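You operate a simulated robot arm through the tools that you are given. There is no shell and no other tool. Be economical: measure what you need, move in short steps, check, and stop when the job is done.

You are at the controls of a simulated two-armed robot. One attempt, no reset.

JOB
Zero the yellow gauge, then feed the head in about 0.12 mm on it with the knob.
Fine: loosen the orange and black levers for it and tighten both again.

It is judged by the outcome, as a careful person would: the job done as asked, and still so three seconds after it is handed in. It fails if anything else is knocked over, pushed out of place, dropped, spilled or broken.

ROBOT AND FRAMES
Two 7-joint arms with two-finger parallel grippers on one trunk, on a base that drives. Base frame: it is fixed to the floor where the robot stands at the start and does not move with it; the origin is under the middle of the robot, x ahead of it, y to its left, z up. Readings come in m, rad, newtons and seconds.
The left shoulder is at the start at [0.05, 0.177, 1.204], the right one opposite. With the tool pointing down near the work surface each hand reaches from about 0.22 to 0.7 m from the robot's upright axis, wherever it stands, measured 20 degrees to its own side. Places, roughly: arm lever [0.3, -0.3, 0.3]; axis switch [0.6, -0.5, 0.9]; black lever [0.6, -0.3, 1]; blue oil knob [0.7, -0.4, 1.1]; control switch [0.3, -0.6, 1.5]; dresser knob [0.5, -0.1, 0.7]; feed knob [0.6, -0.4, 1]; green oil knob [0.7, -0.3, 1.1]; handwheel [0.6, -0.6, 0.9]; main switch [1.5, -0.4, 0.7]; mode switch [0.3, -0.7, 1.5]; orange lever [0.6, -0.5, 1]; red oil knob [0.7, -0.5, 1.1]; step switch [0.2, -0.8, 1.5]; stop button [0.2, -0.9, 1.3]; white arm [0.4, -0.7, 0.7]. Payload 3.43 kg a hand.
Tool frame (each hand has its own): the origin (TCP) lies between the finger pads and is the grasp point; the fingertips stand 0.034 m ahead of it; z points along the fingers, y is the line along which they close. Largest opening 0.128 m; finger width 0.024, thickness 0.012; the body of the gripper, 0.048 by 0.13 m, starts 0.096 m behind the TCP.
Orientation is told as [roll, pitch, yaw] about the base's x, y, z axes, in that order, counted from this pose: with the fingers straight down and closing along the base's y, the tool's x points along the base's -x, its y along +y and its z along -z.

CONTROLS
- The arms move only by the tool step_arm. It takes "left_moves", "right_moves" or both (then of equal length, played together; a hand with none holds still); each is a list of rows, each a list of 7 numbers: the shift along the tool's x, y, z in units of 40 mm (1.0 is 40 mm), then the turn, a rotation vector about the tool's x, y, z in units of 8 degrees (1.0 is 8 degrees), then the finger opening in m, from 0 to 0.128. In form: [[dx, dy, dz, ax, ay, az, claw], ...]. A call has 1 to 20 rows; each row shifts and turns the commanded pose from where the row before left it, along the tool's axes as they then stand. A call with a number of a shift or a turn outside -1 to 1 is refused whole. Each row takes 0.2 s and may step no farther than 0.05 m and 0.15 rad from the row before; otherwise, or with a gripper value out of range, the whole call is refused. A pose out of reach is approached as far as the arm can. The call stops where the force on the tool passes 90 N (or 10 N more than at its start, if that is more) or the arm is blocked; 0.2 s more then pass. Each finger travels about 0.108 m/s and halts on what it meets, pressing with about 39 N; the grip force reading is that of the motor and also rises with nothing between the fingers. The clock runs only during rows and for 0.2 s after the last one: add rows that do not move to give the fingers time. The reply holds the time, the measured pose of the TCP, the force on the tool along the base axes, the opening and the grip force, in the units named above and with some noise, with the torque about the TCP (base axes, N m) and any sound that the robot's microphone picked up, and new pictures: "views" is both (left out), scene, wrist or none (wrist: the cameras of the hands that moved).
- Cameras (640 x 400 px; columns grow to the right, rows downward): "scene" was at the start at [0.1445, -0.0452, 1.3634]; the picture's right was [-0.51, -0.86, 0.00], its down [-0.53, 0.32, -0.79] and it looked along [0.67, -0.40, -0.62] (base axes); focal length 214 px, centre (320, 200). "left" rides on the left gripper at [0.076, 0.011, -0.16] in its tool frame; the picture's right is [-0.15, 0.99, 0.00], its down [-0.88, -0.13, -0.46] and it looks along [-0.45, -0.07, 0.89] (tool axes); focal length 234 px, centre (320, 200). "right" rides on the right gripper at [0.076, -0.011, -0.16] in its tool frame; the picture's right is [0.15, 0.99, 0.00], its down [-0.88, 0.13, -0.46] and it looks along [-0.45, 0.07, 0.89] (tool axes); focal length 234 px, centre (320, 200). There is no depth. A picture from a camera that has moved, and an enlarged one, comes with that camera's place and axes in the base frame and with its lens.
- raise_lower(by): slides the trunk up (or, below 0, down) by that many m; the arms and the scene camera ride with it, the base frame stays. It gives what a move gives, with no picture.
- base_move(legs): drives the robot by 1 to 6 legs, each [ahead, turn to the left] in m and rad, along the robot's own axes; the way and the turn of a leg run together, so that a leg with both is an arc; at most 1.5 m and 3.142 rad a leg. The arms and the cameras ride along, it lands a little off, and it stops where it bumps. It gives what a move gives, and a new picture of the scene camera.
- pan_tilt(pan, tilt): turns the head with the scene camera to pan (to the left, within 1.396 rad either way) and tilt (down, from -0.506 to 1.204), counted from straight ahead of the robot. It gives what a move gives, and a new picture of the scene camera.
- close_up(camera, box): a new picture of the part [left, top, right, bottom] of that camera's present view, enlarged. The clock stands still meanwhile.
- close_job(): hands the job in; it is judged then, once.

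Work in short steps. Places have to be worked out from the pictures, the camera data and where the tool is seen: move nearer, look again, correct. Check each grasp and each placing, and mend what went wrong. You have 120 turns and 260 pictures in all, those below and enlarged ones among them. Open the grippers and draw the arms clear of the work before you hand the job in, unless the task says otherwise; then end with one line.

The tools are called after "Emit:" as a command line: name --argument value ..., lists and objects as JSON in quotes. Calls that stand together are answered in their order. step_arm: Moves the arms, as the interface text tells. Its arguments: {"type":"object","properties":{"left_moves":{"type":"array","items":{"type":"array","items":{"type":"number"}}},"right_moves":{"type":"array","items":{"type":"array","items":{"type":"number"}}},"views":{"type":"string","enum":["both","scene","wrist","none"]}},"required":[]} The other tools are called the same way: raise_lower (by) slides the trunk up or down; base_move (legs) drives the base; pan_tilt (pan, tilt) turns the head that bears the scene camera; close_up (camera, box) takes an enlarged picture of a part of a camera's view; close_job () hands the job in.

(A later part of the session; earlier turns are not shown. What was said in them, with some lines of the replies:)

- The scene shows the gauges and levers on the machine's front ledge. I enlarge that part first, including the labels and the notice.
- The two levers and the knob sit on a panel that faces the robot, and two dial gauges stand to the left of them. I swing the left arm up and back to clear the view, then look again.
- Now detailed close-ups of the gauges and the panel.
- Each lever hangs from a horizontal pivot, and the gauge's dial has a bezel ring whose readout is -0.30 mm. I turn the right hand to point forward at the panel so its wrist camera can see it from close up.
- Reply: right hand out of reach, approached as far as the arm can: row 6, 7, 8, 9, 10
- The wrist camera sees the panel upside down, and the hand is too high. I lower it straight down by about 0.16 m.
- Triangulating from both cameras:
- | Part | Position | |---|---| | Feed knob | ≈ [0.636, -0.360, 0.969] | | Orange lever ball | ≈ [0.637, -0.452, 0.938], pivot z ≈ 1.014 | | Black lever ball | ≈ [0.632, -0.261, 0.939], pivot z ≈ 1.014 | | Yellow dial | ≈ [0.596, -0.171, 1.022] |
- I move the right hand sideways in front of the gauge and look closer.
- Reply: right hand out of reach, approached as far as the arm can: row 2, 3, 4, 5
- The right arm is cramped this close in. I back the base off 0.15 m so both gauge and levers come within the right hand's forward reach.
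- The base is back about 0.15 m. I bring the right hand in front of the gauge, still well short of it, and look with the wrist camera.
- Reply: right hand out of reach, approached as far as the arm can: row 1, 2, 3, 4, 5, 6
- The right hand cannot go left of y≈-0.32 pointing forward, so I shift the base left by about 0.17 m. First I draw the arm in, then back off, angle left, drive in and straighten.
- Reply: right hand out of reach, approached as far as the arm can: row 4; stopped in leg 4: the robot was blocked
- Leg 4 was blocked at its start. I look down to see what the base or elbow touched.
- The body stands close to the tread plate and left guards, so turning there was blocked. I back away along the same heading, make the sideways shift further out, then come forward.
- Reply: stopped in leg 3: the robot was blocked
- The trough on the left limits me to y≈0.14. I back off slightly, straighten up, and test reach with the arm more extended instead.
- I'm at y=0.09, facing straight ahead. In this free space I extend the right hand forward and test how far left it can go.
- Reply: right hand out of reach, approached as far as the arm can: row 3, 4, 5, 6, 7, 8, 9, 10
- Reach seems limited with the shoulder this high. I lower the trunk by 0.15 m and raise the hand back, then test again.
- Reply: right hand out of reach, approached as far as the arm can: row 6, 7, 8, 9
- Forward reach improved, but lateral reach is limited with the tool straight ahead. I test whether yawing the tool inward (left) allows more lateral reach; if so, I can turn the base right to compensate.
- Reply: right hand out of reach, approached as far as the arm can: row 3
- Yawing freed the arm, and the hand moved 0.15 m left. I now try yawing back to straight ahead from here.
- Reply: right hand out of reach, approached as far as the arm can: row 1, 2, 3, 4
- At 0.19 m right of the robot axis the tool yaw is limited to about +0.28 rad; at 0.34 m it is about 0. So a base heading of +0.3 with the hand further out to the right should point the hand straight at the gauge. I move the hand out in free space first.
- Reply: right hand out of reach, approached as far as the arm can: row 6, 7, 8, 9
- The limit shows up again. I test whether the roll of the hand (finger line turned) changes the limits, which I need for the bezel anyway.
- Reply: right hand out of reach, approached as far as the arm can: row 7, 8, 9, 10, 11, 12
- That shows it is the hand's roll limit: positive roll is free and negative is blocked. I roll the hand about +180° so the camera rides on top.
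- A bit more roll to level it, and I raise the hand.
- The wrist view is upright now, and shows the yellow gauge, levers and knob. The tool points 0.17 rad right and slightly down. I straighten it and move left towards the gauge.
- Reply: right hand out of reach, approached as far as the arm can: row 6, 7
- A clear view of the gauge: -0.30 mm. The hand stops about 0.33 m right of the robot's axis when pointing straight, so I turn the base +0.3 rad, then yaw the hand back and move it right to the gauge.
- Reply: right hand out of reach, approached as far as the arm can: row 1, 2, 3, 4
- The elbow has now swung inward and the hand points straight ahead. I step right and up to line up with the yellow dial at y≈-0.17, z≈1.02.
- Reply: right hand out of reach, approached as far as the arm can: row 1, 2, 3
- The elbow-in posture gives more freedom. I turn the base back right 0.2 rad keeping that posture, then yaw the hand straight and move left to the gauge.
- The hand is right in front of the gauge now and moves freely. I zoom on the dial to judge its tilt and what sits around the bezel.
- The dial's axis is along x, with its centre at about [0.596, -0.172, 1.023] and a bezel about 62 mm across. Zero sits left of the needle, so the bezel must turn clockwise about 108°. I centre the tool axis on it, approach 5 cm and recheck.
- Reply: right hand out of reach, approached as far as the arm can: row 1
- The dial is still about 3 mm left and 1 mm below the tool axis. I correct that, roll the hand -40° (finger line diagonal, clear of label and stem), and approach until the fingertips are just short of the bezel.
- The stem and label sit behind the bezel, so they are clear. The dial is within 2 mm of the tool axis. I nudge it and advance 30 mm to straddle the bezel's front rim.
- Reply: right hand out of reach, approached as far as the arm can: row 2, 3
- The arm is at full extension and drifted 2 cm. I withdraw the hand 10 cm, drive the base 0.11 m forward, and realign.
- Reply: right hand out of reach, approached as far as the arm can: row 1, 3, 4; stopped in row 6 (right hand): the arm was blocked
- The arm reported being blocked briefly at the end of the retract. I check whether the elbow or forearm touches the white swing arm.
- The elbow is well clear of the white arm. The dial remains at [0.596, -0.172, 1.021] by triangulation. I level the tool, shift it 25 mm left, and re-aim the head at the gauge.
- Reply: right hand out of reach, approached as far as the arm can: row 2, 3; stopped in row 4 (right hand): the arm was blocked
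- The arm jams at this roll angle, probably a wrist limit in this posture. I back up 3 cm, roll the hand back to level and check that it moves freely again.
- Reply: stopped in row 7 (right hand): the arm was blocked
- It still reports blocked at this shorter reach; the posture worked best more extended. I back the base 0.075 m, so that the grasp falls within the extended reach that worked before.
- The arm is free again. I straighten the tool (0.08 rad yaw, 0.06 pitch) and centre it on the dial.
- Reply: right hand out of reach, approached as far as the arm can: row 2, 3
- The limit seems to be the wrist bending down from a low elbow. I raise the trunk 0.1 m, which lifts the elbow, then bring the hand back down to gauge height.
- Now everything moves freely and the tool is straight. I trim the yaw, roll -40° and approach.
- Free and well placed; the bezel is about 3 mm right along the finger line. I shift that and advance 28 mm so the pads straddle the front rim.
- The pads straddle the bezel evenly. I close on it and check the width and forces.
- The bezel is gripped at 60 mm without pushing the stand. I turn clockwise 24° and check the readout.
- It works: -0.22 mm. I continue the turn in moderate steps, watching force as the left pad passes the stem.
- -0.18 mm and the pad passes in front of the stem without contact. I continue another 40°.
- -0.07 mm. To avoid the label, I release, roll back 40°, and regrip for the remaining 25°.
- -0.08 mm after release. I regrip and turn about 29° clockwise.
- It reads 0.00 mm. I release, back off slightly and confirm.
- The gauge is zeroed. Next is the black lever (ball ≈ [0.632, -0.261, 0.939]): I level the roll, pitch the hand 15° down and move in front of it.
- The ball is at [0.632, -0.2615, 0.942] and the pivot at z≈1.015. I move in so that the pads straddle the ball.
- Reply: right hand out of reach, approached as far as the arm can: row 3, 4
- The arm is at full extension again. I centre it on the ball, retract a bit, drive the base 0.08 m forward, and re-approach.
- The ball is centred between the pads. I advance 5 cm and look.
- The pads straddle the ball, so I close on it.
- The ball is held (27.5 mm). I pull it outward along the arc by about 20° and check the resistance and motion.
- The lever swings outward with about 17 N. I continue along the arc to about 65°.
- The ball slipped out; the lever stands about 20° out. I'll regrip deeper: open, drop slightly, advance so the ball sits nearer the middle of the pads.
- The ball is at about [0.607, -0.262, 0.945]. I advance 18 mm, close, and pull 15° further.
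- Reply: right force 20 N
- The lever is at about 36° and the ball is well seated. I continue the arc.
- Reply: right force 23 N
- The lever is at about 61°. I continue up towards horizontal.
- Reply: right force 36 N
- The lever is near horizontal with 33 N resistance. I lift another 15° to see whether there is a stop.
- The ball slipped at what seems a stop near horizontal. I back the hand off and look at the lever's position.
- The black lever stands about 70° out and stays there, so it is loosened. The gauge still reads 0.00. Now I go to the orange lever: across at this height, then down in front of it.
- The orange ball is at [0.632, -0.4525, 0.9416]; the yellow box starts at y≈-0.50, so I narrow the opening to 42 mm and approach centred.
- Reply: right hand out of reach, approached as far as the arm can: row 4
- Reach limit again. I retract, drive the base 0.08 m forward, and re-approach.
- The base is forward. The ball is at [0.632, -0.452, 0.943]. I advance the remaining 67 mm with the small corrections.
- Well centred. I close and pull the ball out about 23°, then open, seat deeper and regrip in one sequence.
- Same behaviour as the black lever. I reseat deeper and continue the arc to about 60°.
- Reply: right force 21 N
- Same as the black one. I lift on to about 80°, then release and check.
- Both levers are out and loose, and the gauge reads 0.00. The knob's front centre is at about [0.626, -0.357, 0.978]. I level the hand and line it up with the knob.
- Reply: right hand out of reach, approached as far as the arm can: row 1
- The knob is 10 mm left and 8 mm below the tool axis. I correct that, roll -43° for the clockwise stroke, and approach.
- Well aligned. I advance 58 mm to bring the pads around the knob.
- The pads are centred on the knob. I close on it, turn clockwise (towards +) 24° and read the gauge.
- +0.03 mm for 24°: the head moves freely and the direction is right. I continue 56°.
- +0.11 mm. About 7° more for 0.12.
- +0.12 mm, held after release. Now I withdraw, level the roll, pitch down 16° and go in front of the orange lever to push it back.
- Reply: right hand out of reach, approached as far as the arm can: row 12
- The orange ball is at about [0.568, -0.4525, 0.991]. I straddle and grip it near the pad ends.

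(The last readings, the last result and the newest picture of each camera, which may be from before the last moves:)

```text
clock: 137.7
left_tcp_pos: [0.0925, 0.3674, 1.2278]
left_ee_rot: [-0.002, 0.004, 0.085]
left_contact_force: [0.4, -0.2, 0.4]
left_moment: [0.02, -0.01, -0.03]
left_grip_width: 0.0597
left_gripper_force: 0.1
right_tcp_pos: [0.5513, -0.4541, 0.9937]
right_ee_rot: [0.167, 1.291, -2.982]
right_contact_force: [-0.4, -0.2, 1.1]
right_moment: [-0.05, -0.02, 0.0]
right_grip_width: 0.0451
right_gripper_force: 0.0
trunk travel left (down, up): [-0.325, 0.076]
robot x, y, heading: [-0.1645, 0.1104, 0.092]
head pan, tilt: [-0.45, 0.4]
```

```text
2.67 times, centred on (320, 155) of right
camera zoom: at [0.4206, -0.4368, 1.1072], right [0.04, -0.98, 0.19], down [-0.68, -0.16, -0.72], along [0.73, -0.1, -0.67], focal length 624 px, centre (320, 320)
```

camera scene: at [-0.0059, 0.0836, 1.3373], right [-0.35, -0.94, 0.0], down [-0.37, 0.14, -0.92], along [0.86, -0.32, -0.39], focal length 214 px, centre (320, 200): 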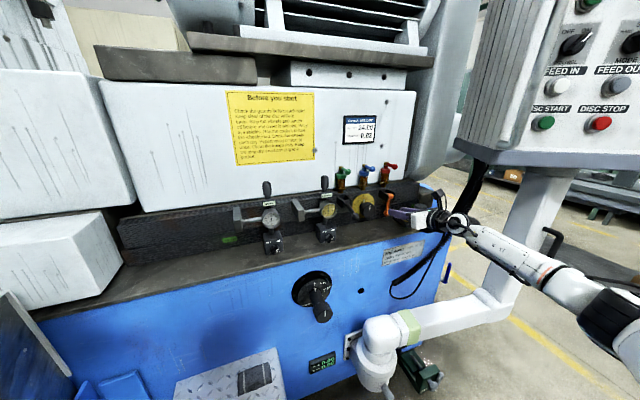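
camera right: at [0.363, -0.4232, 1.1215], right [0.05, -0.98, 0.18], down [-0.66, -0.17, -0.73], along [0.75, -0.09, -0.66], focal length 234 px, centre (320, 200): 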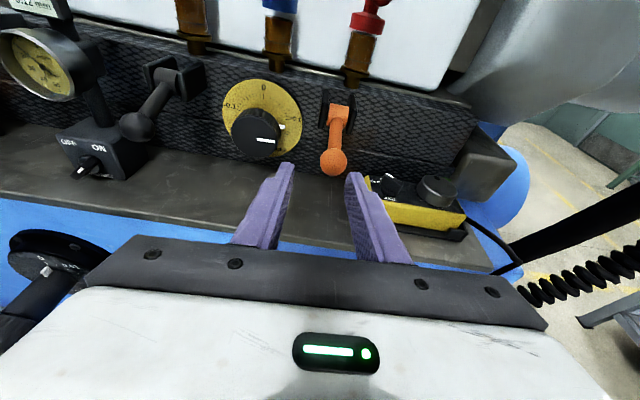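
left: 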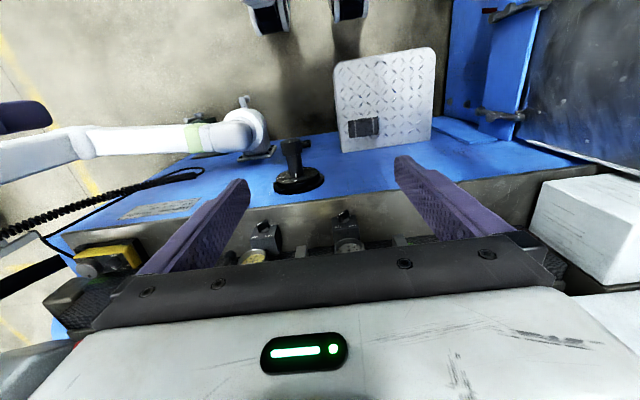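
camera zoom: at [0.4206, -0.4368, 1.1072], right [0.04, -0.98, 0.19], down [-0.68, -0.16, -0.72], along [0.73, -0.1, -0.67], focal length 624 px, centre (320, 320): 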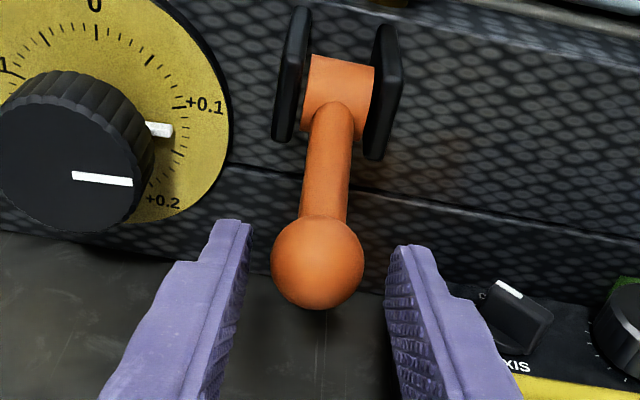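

Good position. I close and swing it down along the arc to about 24°.

Emit:
step_arm --right_moves '[[0, 0, 0, 0, 0, 0, 0.025], [0, 0, 0, 0, 0, 0, 0.01], [0, 0, 0, 0, 0, 0, 0.01], [-0.175, 0, 0.165, 0, 0, 0, 0.01], [-0.175, 0, 0.165, 0, 0, 0, 0.01], [-0.127, 0, 0.205, 0, 0, 0, 0.01], [-0.127, 0, 0.205, 0, 0, 0, 0.01], [-0.07, 0, 0.23, 0, 0, 0, 0.01], [-0.07, 0, 0.23, 0, 0, 0, 0.01], [0, 0, 0, 0, 0, 0, 0.01]]' --views "none"

Emit:
close_up --camera "right" --box '[200, 80, 440, 230]'

```text
clock: 139.9
left_tcp_pos: [0.0904, 0.3692, 1.2281]
left_ee_rot: [-0.004, 0.002, 0.085]
left_contact_force: [-0.2, 0.4, 0.2]
left_moment: [-0.02, 0.0, 0.02]
left_grip_width: 0.06
left_gripper_force: 0.1
right_tcp_pos: [0.5905, -0.4519, 0.9513]
right_ee_rot: [0.173, 1.292, -2.972]
right_contact_force: [-21.0, 14.5, -3.6]
right_moment: [-0.17, -1.25, 0.02]
right_grip_width: 0.0275
right_gripper_force: 45.0
trunk travel left (down, up): [-0.325, 0.076]
robot x, y, heading: [-0.1647, 0.1108, 0.088]
head pan, tilt: [-0.45, 0.4]
```

```text
2.67 times, centred on (320, 155) of right
camera zoom: at [0.4586, -0.4353, 1.0656], right [0.04, -0.98, 0.19], down [-0.68, -0.17, -0.72], along [0.73, -0.1, -0.67], focal length 624 px, centre (320, 320)
```

zoom: 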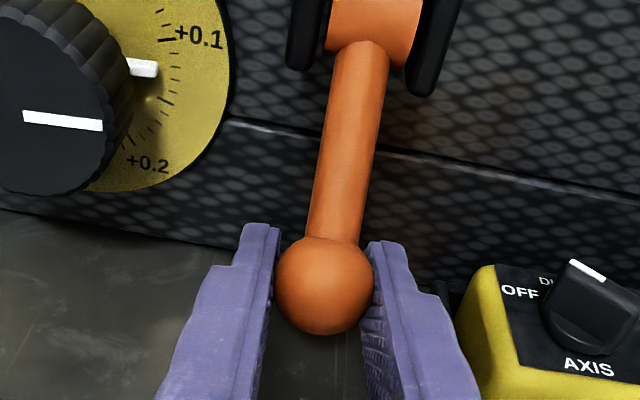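

The ball slid deeper between the pads at about 27°. I release, back off, close the fingers, and push the ball home with the closed tips.

Emit:
step_arm --right_moves '[[0, 0, 0, 0, 0, 0, 0.045], [0, 0, 0, 0, 0, 0, 0.045], [0, 0, -0.65, 0, 0, 0, 0.045], [0, 0, -0.75, 0, 0, 0, 0.03], [0, 0, 0, 0, 0, 0, 0.0], [0, 0, 0, 0, 0, 0, 0.0], [0, 0, 0.4, 0, 0, 0, 0.0], [0, 0, 0.4, 0, 0, 0, 0.0], [0, 0, 0.2, 0, 0, 0, 0.0], [0, 0, 0.2, 0, 0, 0, 0.0], [0, 0, 0, 0, 0, 0, 0.0]]' --views "none"

Emit:
close_up --camera "right" --box '[200, 80, 440, 230]'

```text
clock: 142.3
left_tcp_pos: [0.0919, 0.368, 1.2272]
left_ee_rot: [-0.002, 0.004, 0.086]
left_contact_force: [0.5, 0.4, 0.0]
left_moment: [0.04, 0.01, 0.07]
left_grip_width: 0.0599
left_gripper_force: 0.0
right_tcp_pos: [0.583, -0.4533, 0.9551]
right_ee_rot: [0.168, 1.293, -2.98]
right_contact_force: [-1.2, 0.0, 1.1]
right_moment: [0.03, 0.0, 0.01]
right_grip_width: 0.0003
right_gripper_force: 32.7
trunk travel left (down, up): [-0.325, 0.076]
robot x, y, heading: [-0.1622, 0.1082, 0.089]
head pan, tilt: [-0.45, 0.4]
```

```text
2.67 times, centred on (320, 155) of right
camera zoom: at [0.4519, -0.4365, 1.0694], right [0.04, -0.98, 0.19], down [-0.68, -0.16, -0.72], along [0.74, -0.1, -0.67], focal length 624 px, centre (320, 320)
```

zoom: 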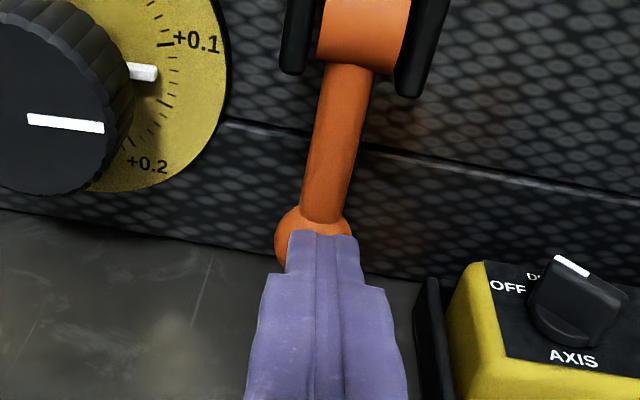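

The tips are on the ball. I push on in small steps until the lever stops firmly.

Emit:
step_arm --right_moves '[[0, 0, 0.12, 0, 0, 0, 0.0], [0, 0, 0.12, 0, 0, 0, 0.0], [0, 0, 0.12, 0, 0, 0, 0.0], [0, 0, 0.1, 0, 0, 0, 0.0], [0, 0, 0, 0, 0, 0, 0.0]]' --views "none"

Emit:
close_up --camera "right" --box '[200, 80, 440, 230]'

```text
clock: 143.5
left_tcp_pos: [0.0826, 0.3691, 1.2296]
left_ee_rot: [-0.005, -0.005, 0.085]
left_contact_force: [-0.7, 0.7, -0.1]
left_moment: [0.02, 0.0, 0.02]
left_grip_width: 0.0602
left_gripper_force: 0.1
right_tcp_pos: [0.5918, -0.4541, 0.9523]
right_ee_rot: [0.185, 1.291, -2.959]
right_contact_force: [-85.4, 15.6, 1.1]
right_moment: [0.39, 0.61, 0.6]
right_grip_width: 0.0
right_gripper_force: 32.8
trunk travel left (down, up): [-0.325, 0.076]
robot x, y, heading: [-0.1647, 0.1122, 0.092]
head pan, tilt: [-0.45, 0.4]
```

```text
2.67 times, centred on (320, 155) of right
camera zoom: at [0.4608, -0.4372, 1.0678], right [0.05, -0.98, 0.19], down [-0.68, -0.17, -0.72], along [0.73, -0.1, -0.67], focal length 624 px, centre (320, 320)
```

zoom: 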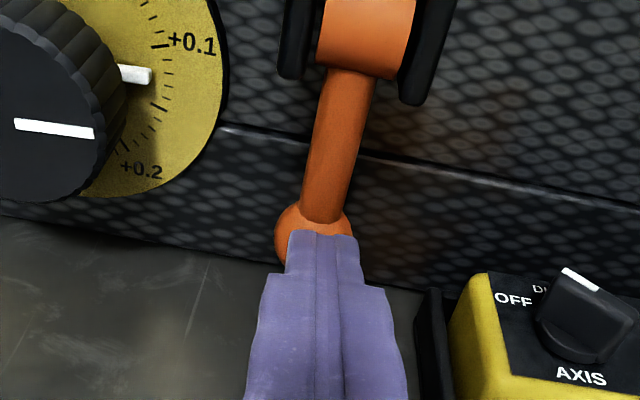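

85 N, a firm stop: the orange lever is home. I back off, go up, and check the gauge.

Emit:
step_arm --right_moves '[[0, 0, -0.4, 0, 0, 0, 0.0], [0, 0, -0.8, 0, 0, 0, 0.0], [0, 0, -0.8, 0, 0, 0, 0.04], [0.5, 0, -0.6, 0, 0, 0, 0.05], [0, 0, 0, 0, 0, 0, 0.05]]' --views "wrist"

Emit:
close_up --camera "scene" --box '[310, 175, 410, 245]'

```text
clock: 144.7
left_tcp_pos: [0.0929, 0.368, 1.227]
left_ee_rot: [-0.003, 0.005, 0.086]
left_contact_force: [0.1, -0.3, 0.5]
left_moment: [-0.01, 0.02, -0.01]
left_grip_width: 0.0599
left_gripper_force: 0.1
right_tcp_pos: [0.5043, -0.4528, 0.9977]
right_ee_rot: [0.167, 1.293, -2.985]
right_contact_force: [0.1, -0.2, 0.0]
right_moment: [-0.01, -0.02, -0.01]
right_grip_width: 0.0498
right_gripper_force: 0.0
trunk travel left (down, up): [-0.325, 0.076]
robot x, y, heading: [-0.1645, 0.1062, 0.088]
head pan, tilt: [-0.45, 0.4]
camera right: at [0.3724, -0.4354, 1.1121], right [0.04, -0.98, 0.19], down [-0.68, -0.16, -0.72], along [0.73, -0.1, -0.67], focal length 234 px, centre (320, 200)
```

right: 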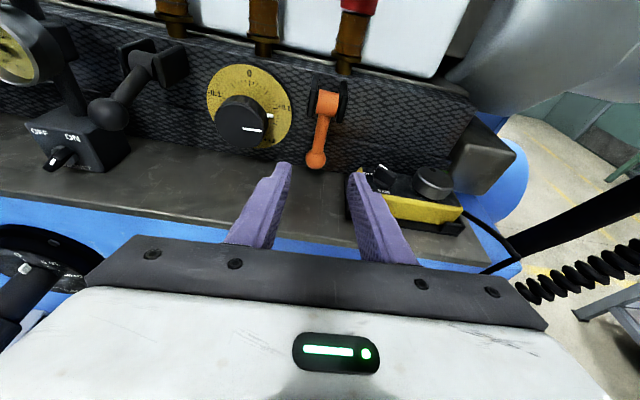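

```text
5.71 times, centred on (360, 210) of scene
camera zoom: at [-0.0066, 0.0833, 1.3374], right [-0.35, -0.94, 0.0], down [-0.36, 0.14, -0.92], along [0.86, -0.32, -0.39], focal length 1226 px, centre (91, 143)
```

zoom: 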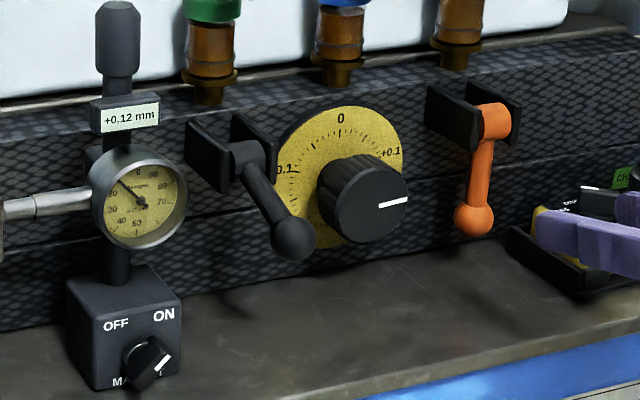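

Orange is tight and the gauge holds +0.12. For the black lever I return the base to where that lever worked (0.08 m back), and move the hand across above.

Emit:
step_arm --right_moves '[[0.8, 0, 0, 0, 0, 0, 0.045], [0.8, 0, 0, 0, 0, 0, 0.045], [0.4, 0, 0, 0, 0, 0, 0.045], [0, 0, 0, 0, 0, 0, 0.045]]' --views "none"

Emit:
base_move --legs '[[-0.08, 0]]'

Emit:
step_arm --right_moves '[[0, -0.8, 0, 0, 0, 0, 0.045], [0, -0.8, 0, 0, 0, 0, 0.045], [0, -0.8, 0, 0, 0, 0, 0.045], [0, -0.8, 0, 0, 0, 0, 0.045], [0, -0.8, 0, 0, 0, 0, 0.045], [0, -0.6, 0, 0, 0, 0, 0.045], [-0.6, 0, 0, 0, 0, 0, 0.045], [-0.6, 0, 0, 0, 0, 0, 0.045], [-0.4, 0, 0, 0, 0, 0, 0.045], [0, 0, 0, 0, 0, 0, 0.045]]' --views "wrist"

Emit:
close_up --camera "right" --box '[160, 40, 480, 240]'

```text
clock: 145.7
left_tcp_pos: [0.0914, 0.3684, 1.2275]
left_ee_rot: [-0.003, 0.003, 0.085]
left_contact_force: [-0.7, -0.2, 0.0]
left_moment: [-0.01, 0.03, -0.03]
left_grip_width: 0.06
left_gripper_force: 0.1
right_tcp_pos: [0.5273, -0.4481, 1.0759]
right_ee_rot: [0.172, 1.292, -2.978]
right_contact_force: [0.2, 0.4, 0.4]
right_moment: [0.0, 0.04, 0.02]
right_grip_width: 0.0452
right_gripper_force: 0.1
trunk travel left (down, up): [-0.325, 0.076]
robot x, y, heading: [-0.1615, 0.1106, 0.093]
head pan, tilt: [-0.45, 0.4]
```

```text
clock: 146.8
left_tcp_pos: [0.0132, 0.3613, 1.2286]
left_ee_rot: [-0.002, 0.003, 0.086]
left_contact_force: [-0.4, -0.6, 0.0]
left_moment: [0.01, -0.02, -0.02]
left_grip_width: 0.06
left_gripper_force: 0.1
right_tcp_pos: [0.4492, -0.4552, 1.0761]
right_ee_rot: [0.169, 1.294, -2.977]
right_contact_force: [0.5, 0.1, -0.1]
right_moment: [-0.01, 0.0, 0.01]
right_grip_width: 0.0451
right_gripper_force: 0.0
trunk travel left (down, up): [-0.325, 0.076]
robot x, y, heading: [-0.241, 0.1049, 0.09]
head pan, tilt: [-0.45, 0.4]
camera scene: at [-0.086, 0.0763, 1.3376], right [-0.35, -0.94, 0.0], down [-0.36, 0.14, -0.92], along [0.86, -0.32, -0.39], focal length 214 px, centre (320, 200)
```

scene: 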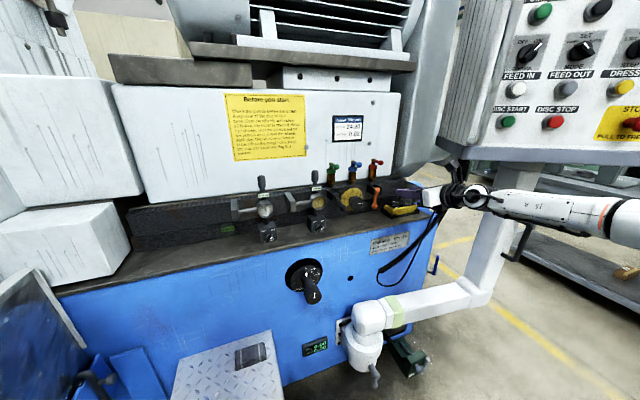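

```text
clock: 149.0
left_tcp_pos: [0.014, 0.3606, 1.2274]
left_ee_rot: [-0.003, 0.003, 0.085]
left_contact_force: [-0.2, -0.2, -1.1]
left_moment: [0.0, 0.02, 0.0]
left_grip_width: 0.0599
left_gripper_force: 0.0
right_tcp_pos: [0.4318, -0.2868, 1.0046]
right_ee_rot: [0.173, 1.291, -2.976]
right_contact_force: [0.6, 0.3, -0.9]
right_moment: [-0.01, 0.02, -0.01]
right_grip_width: 0.045
right_gripper_force: 0.1
right hand out of reach, approached as far as the arm can: row 1
trunk travel left (down, up): [-0.325, 0.076]
robot x, y, heading: [-0.2403, 0.1046, 0.089]
head pan, tilt: [-0.45, 0.4]
camera right: at [0.2993, -0.2695, 1.1188], right [0.04, -0.98, 0.19], down [-0.68, -0.16, -0.72], along [0.73, -0.1, -0.67], focal length 234 px, centre (320, 200)
```

right: 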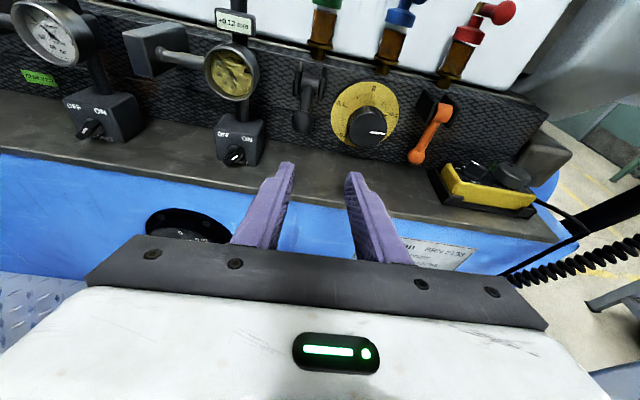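

```text
2.00 times, centred on (320, 140) of right
camera zoom: at [0.2993, -0.2695, 1.1188], right [0.04, -0.98, 0.19], down [-0.68, -0.16, -0.72], along [0.73, -0.1, -0.67], focal length 468 px, centre (320, 320)
```

zoom: 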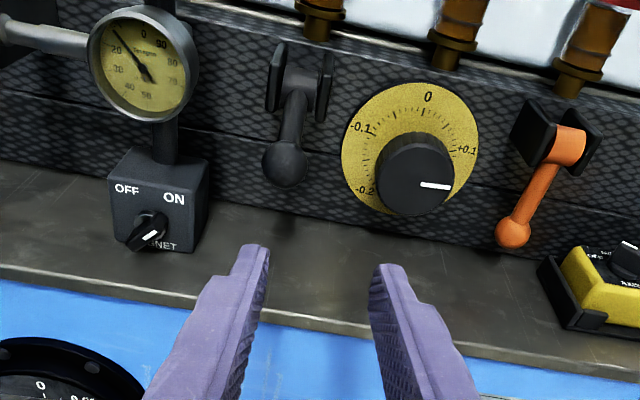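

The black ball is at about [0.566, -0.262, 0.994]. I approach it at the same relative pose as the orange one.

Emit:
step_arm --right_moves '[[0.3, -0.3, 0.4, 0, 0, 0, 0.05], [0.31, -0.28, 0.5, 0, 0, 0, 0.05], [0, 0, 0.8, 0, 0, 0, 0.05], [0, 0, 0.7, 0, 0, 0, 0.05], [0, 0, 0.4, 0, 0, 0, 0.05], [0, 0, 0, 0, 0, 0, 0.05]]' --views "none"

Emit:
close_up --camera "right" --box '[200, 80, 440, 230]'

```text
clock: 150.4
left_tcp_pos: [0.0139, 0.3602, 1.2275]
left_ee_rot: [0.0, 0.004, 0.084]
left_contact_force: [-0.3, 0.3, 0.7]
left_moment: [0.0, 0.01, -0.04]
left_grip_width: 0.0601
left_gripper_force: 0.0
right_tcp_pos: [0.5479, -0.2655, 0.9978]
right_ee_rot: [0.172, 1.294, -2.978]
right_contact_force: [0.5, 0.7, 0.5]
right_moment: [0.01, 0.01, -0.01]
right_grip_width: 0.05
right_gripper_force: 0.1
trunk travel left (down, up): [-0.325, 0.076]
robot x, y, heading: [-0.2408, 0.1058, 0.088]
head pan, tilt: [-0.45, 0.4]
```

```text
2.67 times, centred on (320, 155) of right
camera zoom: at [0.4161, -0.2483, 1.1123], right [0.04, -0.98, 0.19], down [-0.68, -0.16, -0.72], along [0.73, -0.1, -0.67], focal length 624 px, centre (320, 320)
```

zoom: 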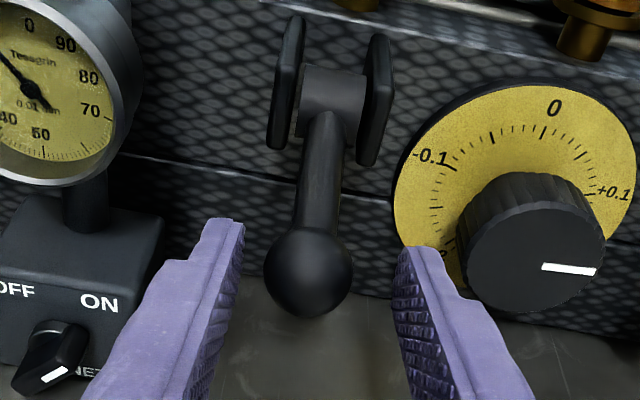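

Slightly left; I shift 4 mm, close, and swing it down.

Emit:
step_arm --right_moves '[[0, -0.1, 0.05, 0, 0, 0, 0.045], [0, 0, 0, 0, 0, 0, 0.025], [0, 0, 0, 0, 0, 0, 0.01], [0, 0, 0, 0, 0, 0, 0.01], [-0.15, 0, 0.08, 0, 0, 0, 0.01], [-0.175, 0, 0.165, 0, 0, 0, 0.01], [-0.175, 0, 0.165, 0, 0, 0, 0.01], [-0.127, 0, 0.205, 0, 0, 0, 0.01], [-0.127, 0, 0.205, 0, 0, 0, 0.01], [-0.07, 0, 0.23, 0, 0, 0, 0.01], [-0.07, 0, 0.23, 0, 0, 0, 0.01], [0, 0, 0, 0, 0, 0, 0.01]]' --views "none"

Emit:
close_up --camera "right" --box '[200, 80, 440, 230]'

```text
clock: 153.0
left_tcp_pos: [0.0121, 0.3609, 1.2268]
left_ee_rot: [-0.003, 0.002, 0.085]
left_contact_force: [-0.4, 0.4, -0.3]
left_moment: [-0.02, -0.01, 0.01]
left_grip_width: 0.0602
left_gripper_force: 0.1
right_tcp_pos: [0.5848, -0.2615, 0.9471]
right_ee_rot: [0.17, 1.29, -2.974]
right_contact_force: [-18.3, 4.5, 2.0]
right_moment: [0.0, -1.33, 0.13]
right_grip_width: 0.0273
right_gripper_force: 44.8
trunk travel left (down, up): [-0.325, 0.076]
robot x, y, heading: [-0.2423, 0.1021, 0.09]
head pan, tilt: [-0.45, 0.4]
```

```text
2.67 times, centred on (320, 155) of right
camera zoom: at [0.4542, -0.245, 1.0614], right [0.04, -0.98, 0.19], down [-0.68, -0.17, -0.72], along [0.73, -0.1, -0.67], focal length 624 px, centre (320, 320)
```

zoom: 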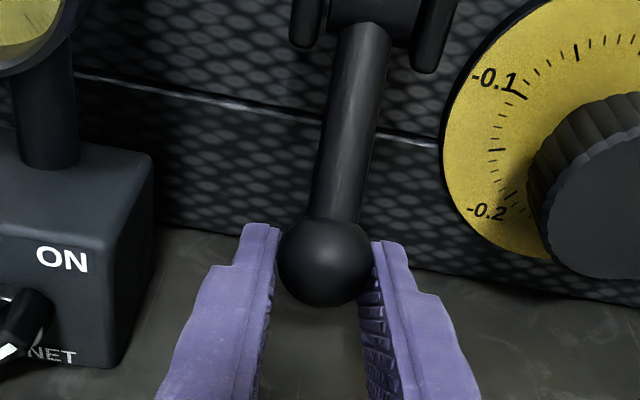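

Now release, back off, raise 4 mm, close the fingers and push the ball home.

Emit:
step_arm --right_moves '[[0, 0, 0, 0, 0, 0, 0.045], [0, 0, 0, 0, 0, 0, 0.045], [0.05, 0, -0.65, 0, 0, 0, 0.045], [0.05, 0, -0.75, 0, 0, 0, 0.03], [0, 0, 0, 0, 0, 0, 0.0], [0, 0, 0, 0, 0, 0, 0.0], [0, 0, 0.4, 0, 0, 0, 0.0], [0, 0, 0.4, 0, 0, 0, 0.0], [0, 0, 0.2, 0, 0, 0, 0.0], [0, 0, 0.2, 0, 0, 0, 0.0], [0, 0, 0.14, 0, 0, 0, 0.0], [0, 0, 0.1, 0, 0, 0, 0.0], [0, 0, 0, 0, 0, 0, 0.0]]' --views "none"

Emit:
close_up --camera "right" --box '[200, 80, 440, 230]'

```text
clock: 155.8
left_tcp_pos: [0.0126, 0.3611, 1.2275]
left_ee_rot: [-0.002, 0.003, 0.087]
left_contact_force: [-0.2, 0.7, 0.6]
left_moment: [0.0, 0.01, 0.0]
left_grip_width: 0.0599
left_gripper_force: 0.1
right_tcp_pos: [0.5895, -0.2625, 0.9517]
right_ee_rot: [0.171, 1.294, -2.976]
right_contact_force: [-4.4, -0.9, -0.4]
right_moment: [0.01, 0.03, 0.01]
right_grip_width: 0.0002
right_gripper_force: 33.0
trunk travel left (down, up): [-0.325, 0.076]
robot x, y, heading: [-0.2441, 0.1048, 0.093]
head pan, tilt: [-0.45, 0.4]
```

```text
2.67 times, centred on (320, 155) of right
camera zoom: at [0.4577, -0.2453, 1.0659], right [0.04, -0.98, 0.19], down [-0.68, -0.16, -0.72], along [0.73, -0.1, -0.67], focal length 624 px, centre (320, 320)
```

zoom: 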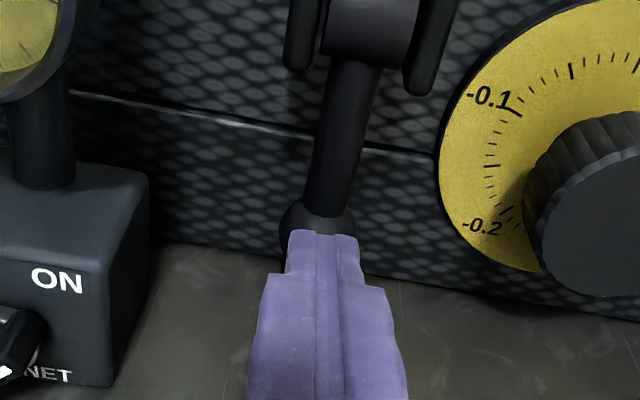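

Almost there (4 N). I press on in small steps until the firm stop.

Emit:
step_arm --right_moves '[[0, 0, 0.08, 0, 0, 0, 0.0], [0, 0, 0.08, 0, 0, 0, 0.0], [0, 0, 0.06, 0, 0, 0, 0.0], [0, 0, 0, 0, 0, 0, 0.0]]' --views "none"

```text
clock: 156.8
left_tcp_pos: [0.0058, 0.3614, 1.2296]
left_ee_rot: [-0.003, -0.008, 0.084]
left_contact_force: [0.9, 0.0, -0.2]
left_moment: [0.0, -0.02, 0.0]
left_grip_width: 0.0601
left_gripper_force: 0.1
right_tcp_pos: [0.5918, -0.2614, 0.9509]
right_ee_rot: [0.172, 1.292, -2.975]
right_contact_force: [-74.1, 5.0, 3.8]
right_moment: [0.18, 0.28, 0.17]
right_grip_width: 0.0002
right_gripper_force: 33.4
trunk travel left (down, up): [-0.325, 0.076]
robot x, y, heading: [-0.2411, 0.1025, 0.088]
head pan, tilt: [-0.45, 0.4]
```

74 N at the same depth as the orange lever: firmly home. I withdraw the hand clear and check everything.

Emit:
step_arm --right_moves '[[0, 0, -0.4, 0, 0, 0, 0.0], [0, 0, -0.8, 0, 0, 0, 0.0], [0, 0, -0.8, 0, 0, 0, 0.04], [0.4, 0, -0.8, 0, 0, 0, 0.08], [0.4, 0, -0.8, 0, 0, 0, 0.08], [0, 0, 0, 0, 0, 0, 0.08]]' --views "wrist"

Emit:
close_up --camera "right" --box '[150, 0, 470, 200]'

Emit:
close_up --camera "scene" --box '[290, 165, 400, 240]'

```text
clock: 158.2
left_tcp_pos: [0.0144, 0.3613, 1.2279]
left_ee_rot: [-0.002, 0.004, 0.087]
left_contact_force: [-0.3, 0.7, 0.2]
left_moment: [0.01, 0.01, 0.02]
left_grip_width: 0.0597
left_gripper_force: 0.1
right_tcp_pos: [0.4699, -0.259, 1.0168]
right_ee_rot: [0.17, 1.293, -2.979]
right_contact_force: [-0.2, 0.3, -0.4]
right_moment: [-0.03, -0.03, 0.0]
right_grip_width: 0.0799
right_gripper_force: 0.1
trunk travel left (down, up): [-0.325, 0.076]
robot x, y, heading: [-0.2404, 0.1038, 0.089]
head pan, tilt: [-0.45, 0.4]
camera right: at [0.3384, -0.2415, 1.1319], right [0.04, -0.98, 0.19], down [-0.68, -0.16, -0.72], along [0.73, -0.1, -0.67], focal length 234 px, centre (320, 200)
```

right: 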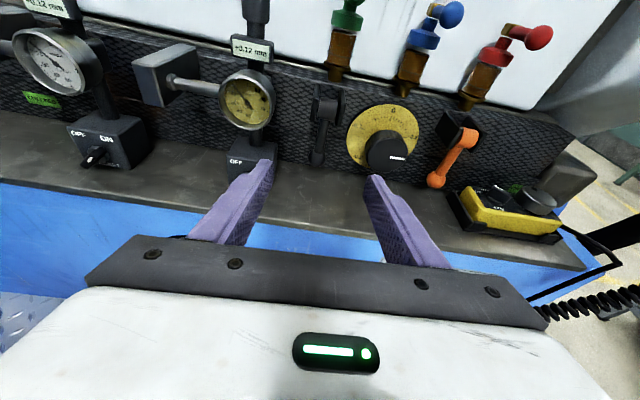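

```text
2.00 times, centred on (310, 100) of right
camera zoom: at [0.3384, -0.2415, 1.1319], right [0.04, -0.98, 0.19], down [-0.68, -0.16, -0.72], along [0.73, -0.1, -0.67], focal length 468 px, centre (340, 400)
```

zoom: 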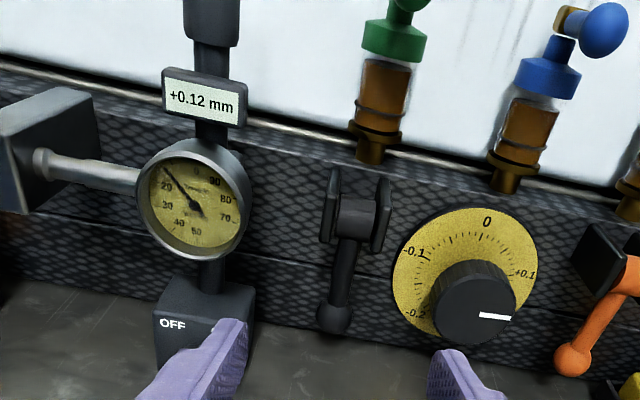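

```text
5.33 times, centred on (345, 202) of scene
camera zoom: at [-0.085, 0.0764, 1.3374], right [-0.35, -0.94, 0.0], down [-0.36, 0.14, -0.92], along [0.86, -0.32, -0.39], focal length 1144 px, centre (187, 187)
```

zoom: 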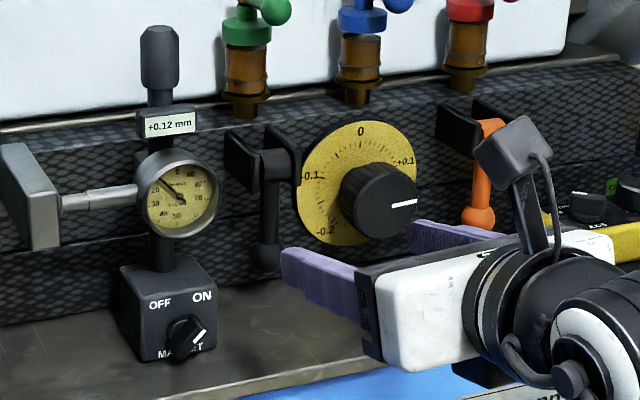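

Gauge at +0.12 mm, both levers down as at the start, nothing disturbed. I draw the robot clear and take a last look.

Emit:
base_move --legs '[[-0.15, 0]]'

Emit:
close_up --camera "scene" --box '[220, 150, 420, 250]'

```text
clock: 159.6
left_tcp_pos: [-0.1301, 0.3471, 1.2276]
left_ee_rot: [-0.001, 0.003, 0.083]
left_contact_force: [-0.9, -0.2, -0.1]
left_moment: [0.03, -0.05, 0.0]
left_grip_width: 0.06
left_gripper_force: 0.1
right_tcp_pos: [0.3259, -0.2727, 1.0184]
right_ee_rot: [0.169, 1.293, -2.98]
right_contact_force: [-0.6, -0.4, 1.0]
right_moment: [-0.01, 0.0, -0.04]
right_grip_width: 0.08
right_gripper_force: 0.1
trunk travel left (down, up): [-0.325, 0.076]
robot x, y, heading: [-0.3853, 0.0913, 0.088]
head pan, tilt: [-0.45, 0.4]
camera scene: at [-0.2305, 0.0628, 1.3376], right [-0.35, -0.94, 0.0], down [-0.36, 0.14, -0.92], along [0.86, -0.33, -0.39], focal length 214 px, centre (320, 200)
```

scene: 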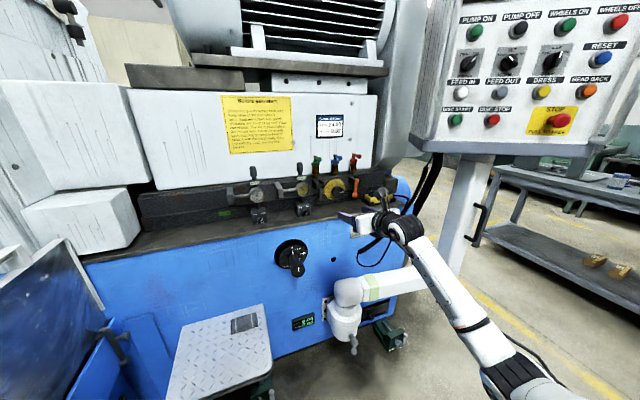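

```text
3.20 times, centred on (320, 200) of scene
camera zoom: at [-0.2305, 0.0628, 1.3376], right [-0.35, -0.94, 0.0], down [-0.36, 0.14, -0.92], along [0.86, -0.33, -0.39], focal length 686 px, centre (320, 200)
```

zoom: 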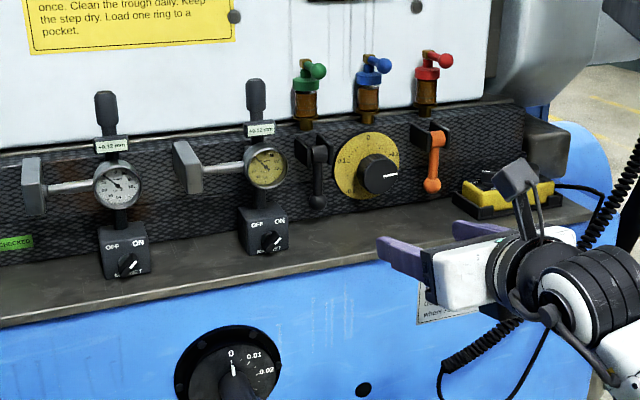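

Both gauges read +0.12 mm, so the head moved in evenly. Both levers are tight and the arm is clear, so I hand the job in.

Emit:
close_job

```text
The job is handed in.
```

The yellow gauge was zeroed and the head then fed in with the knob to +0.12 mm on it; the orange and black levers were loosened for the feed and are both tight again.
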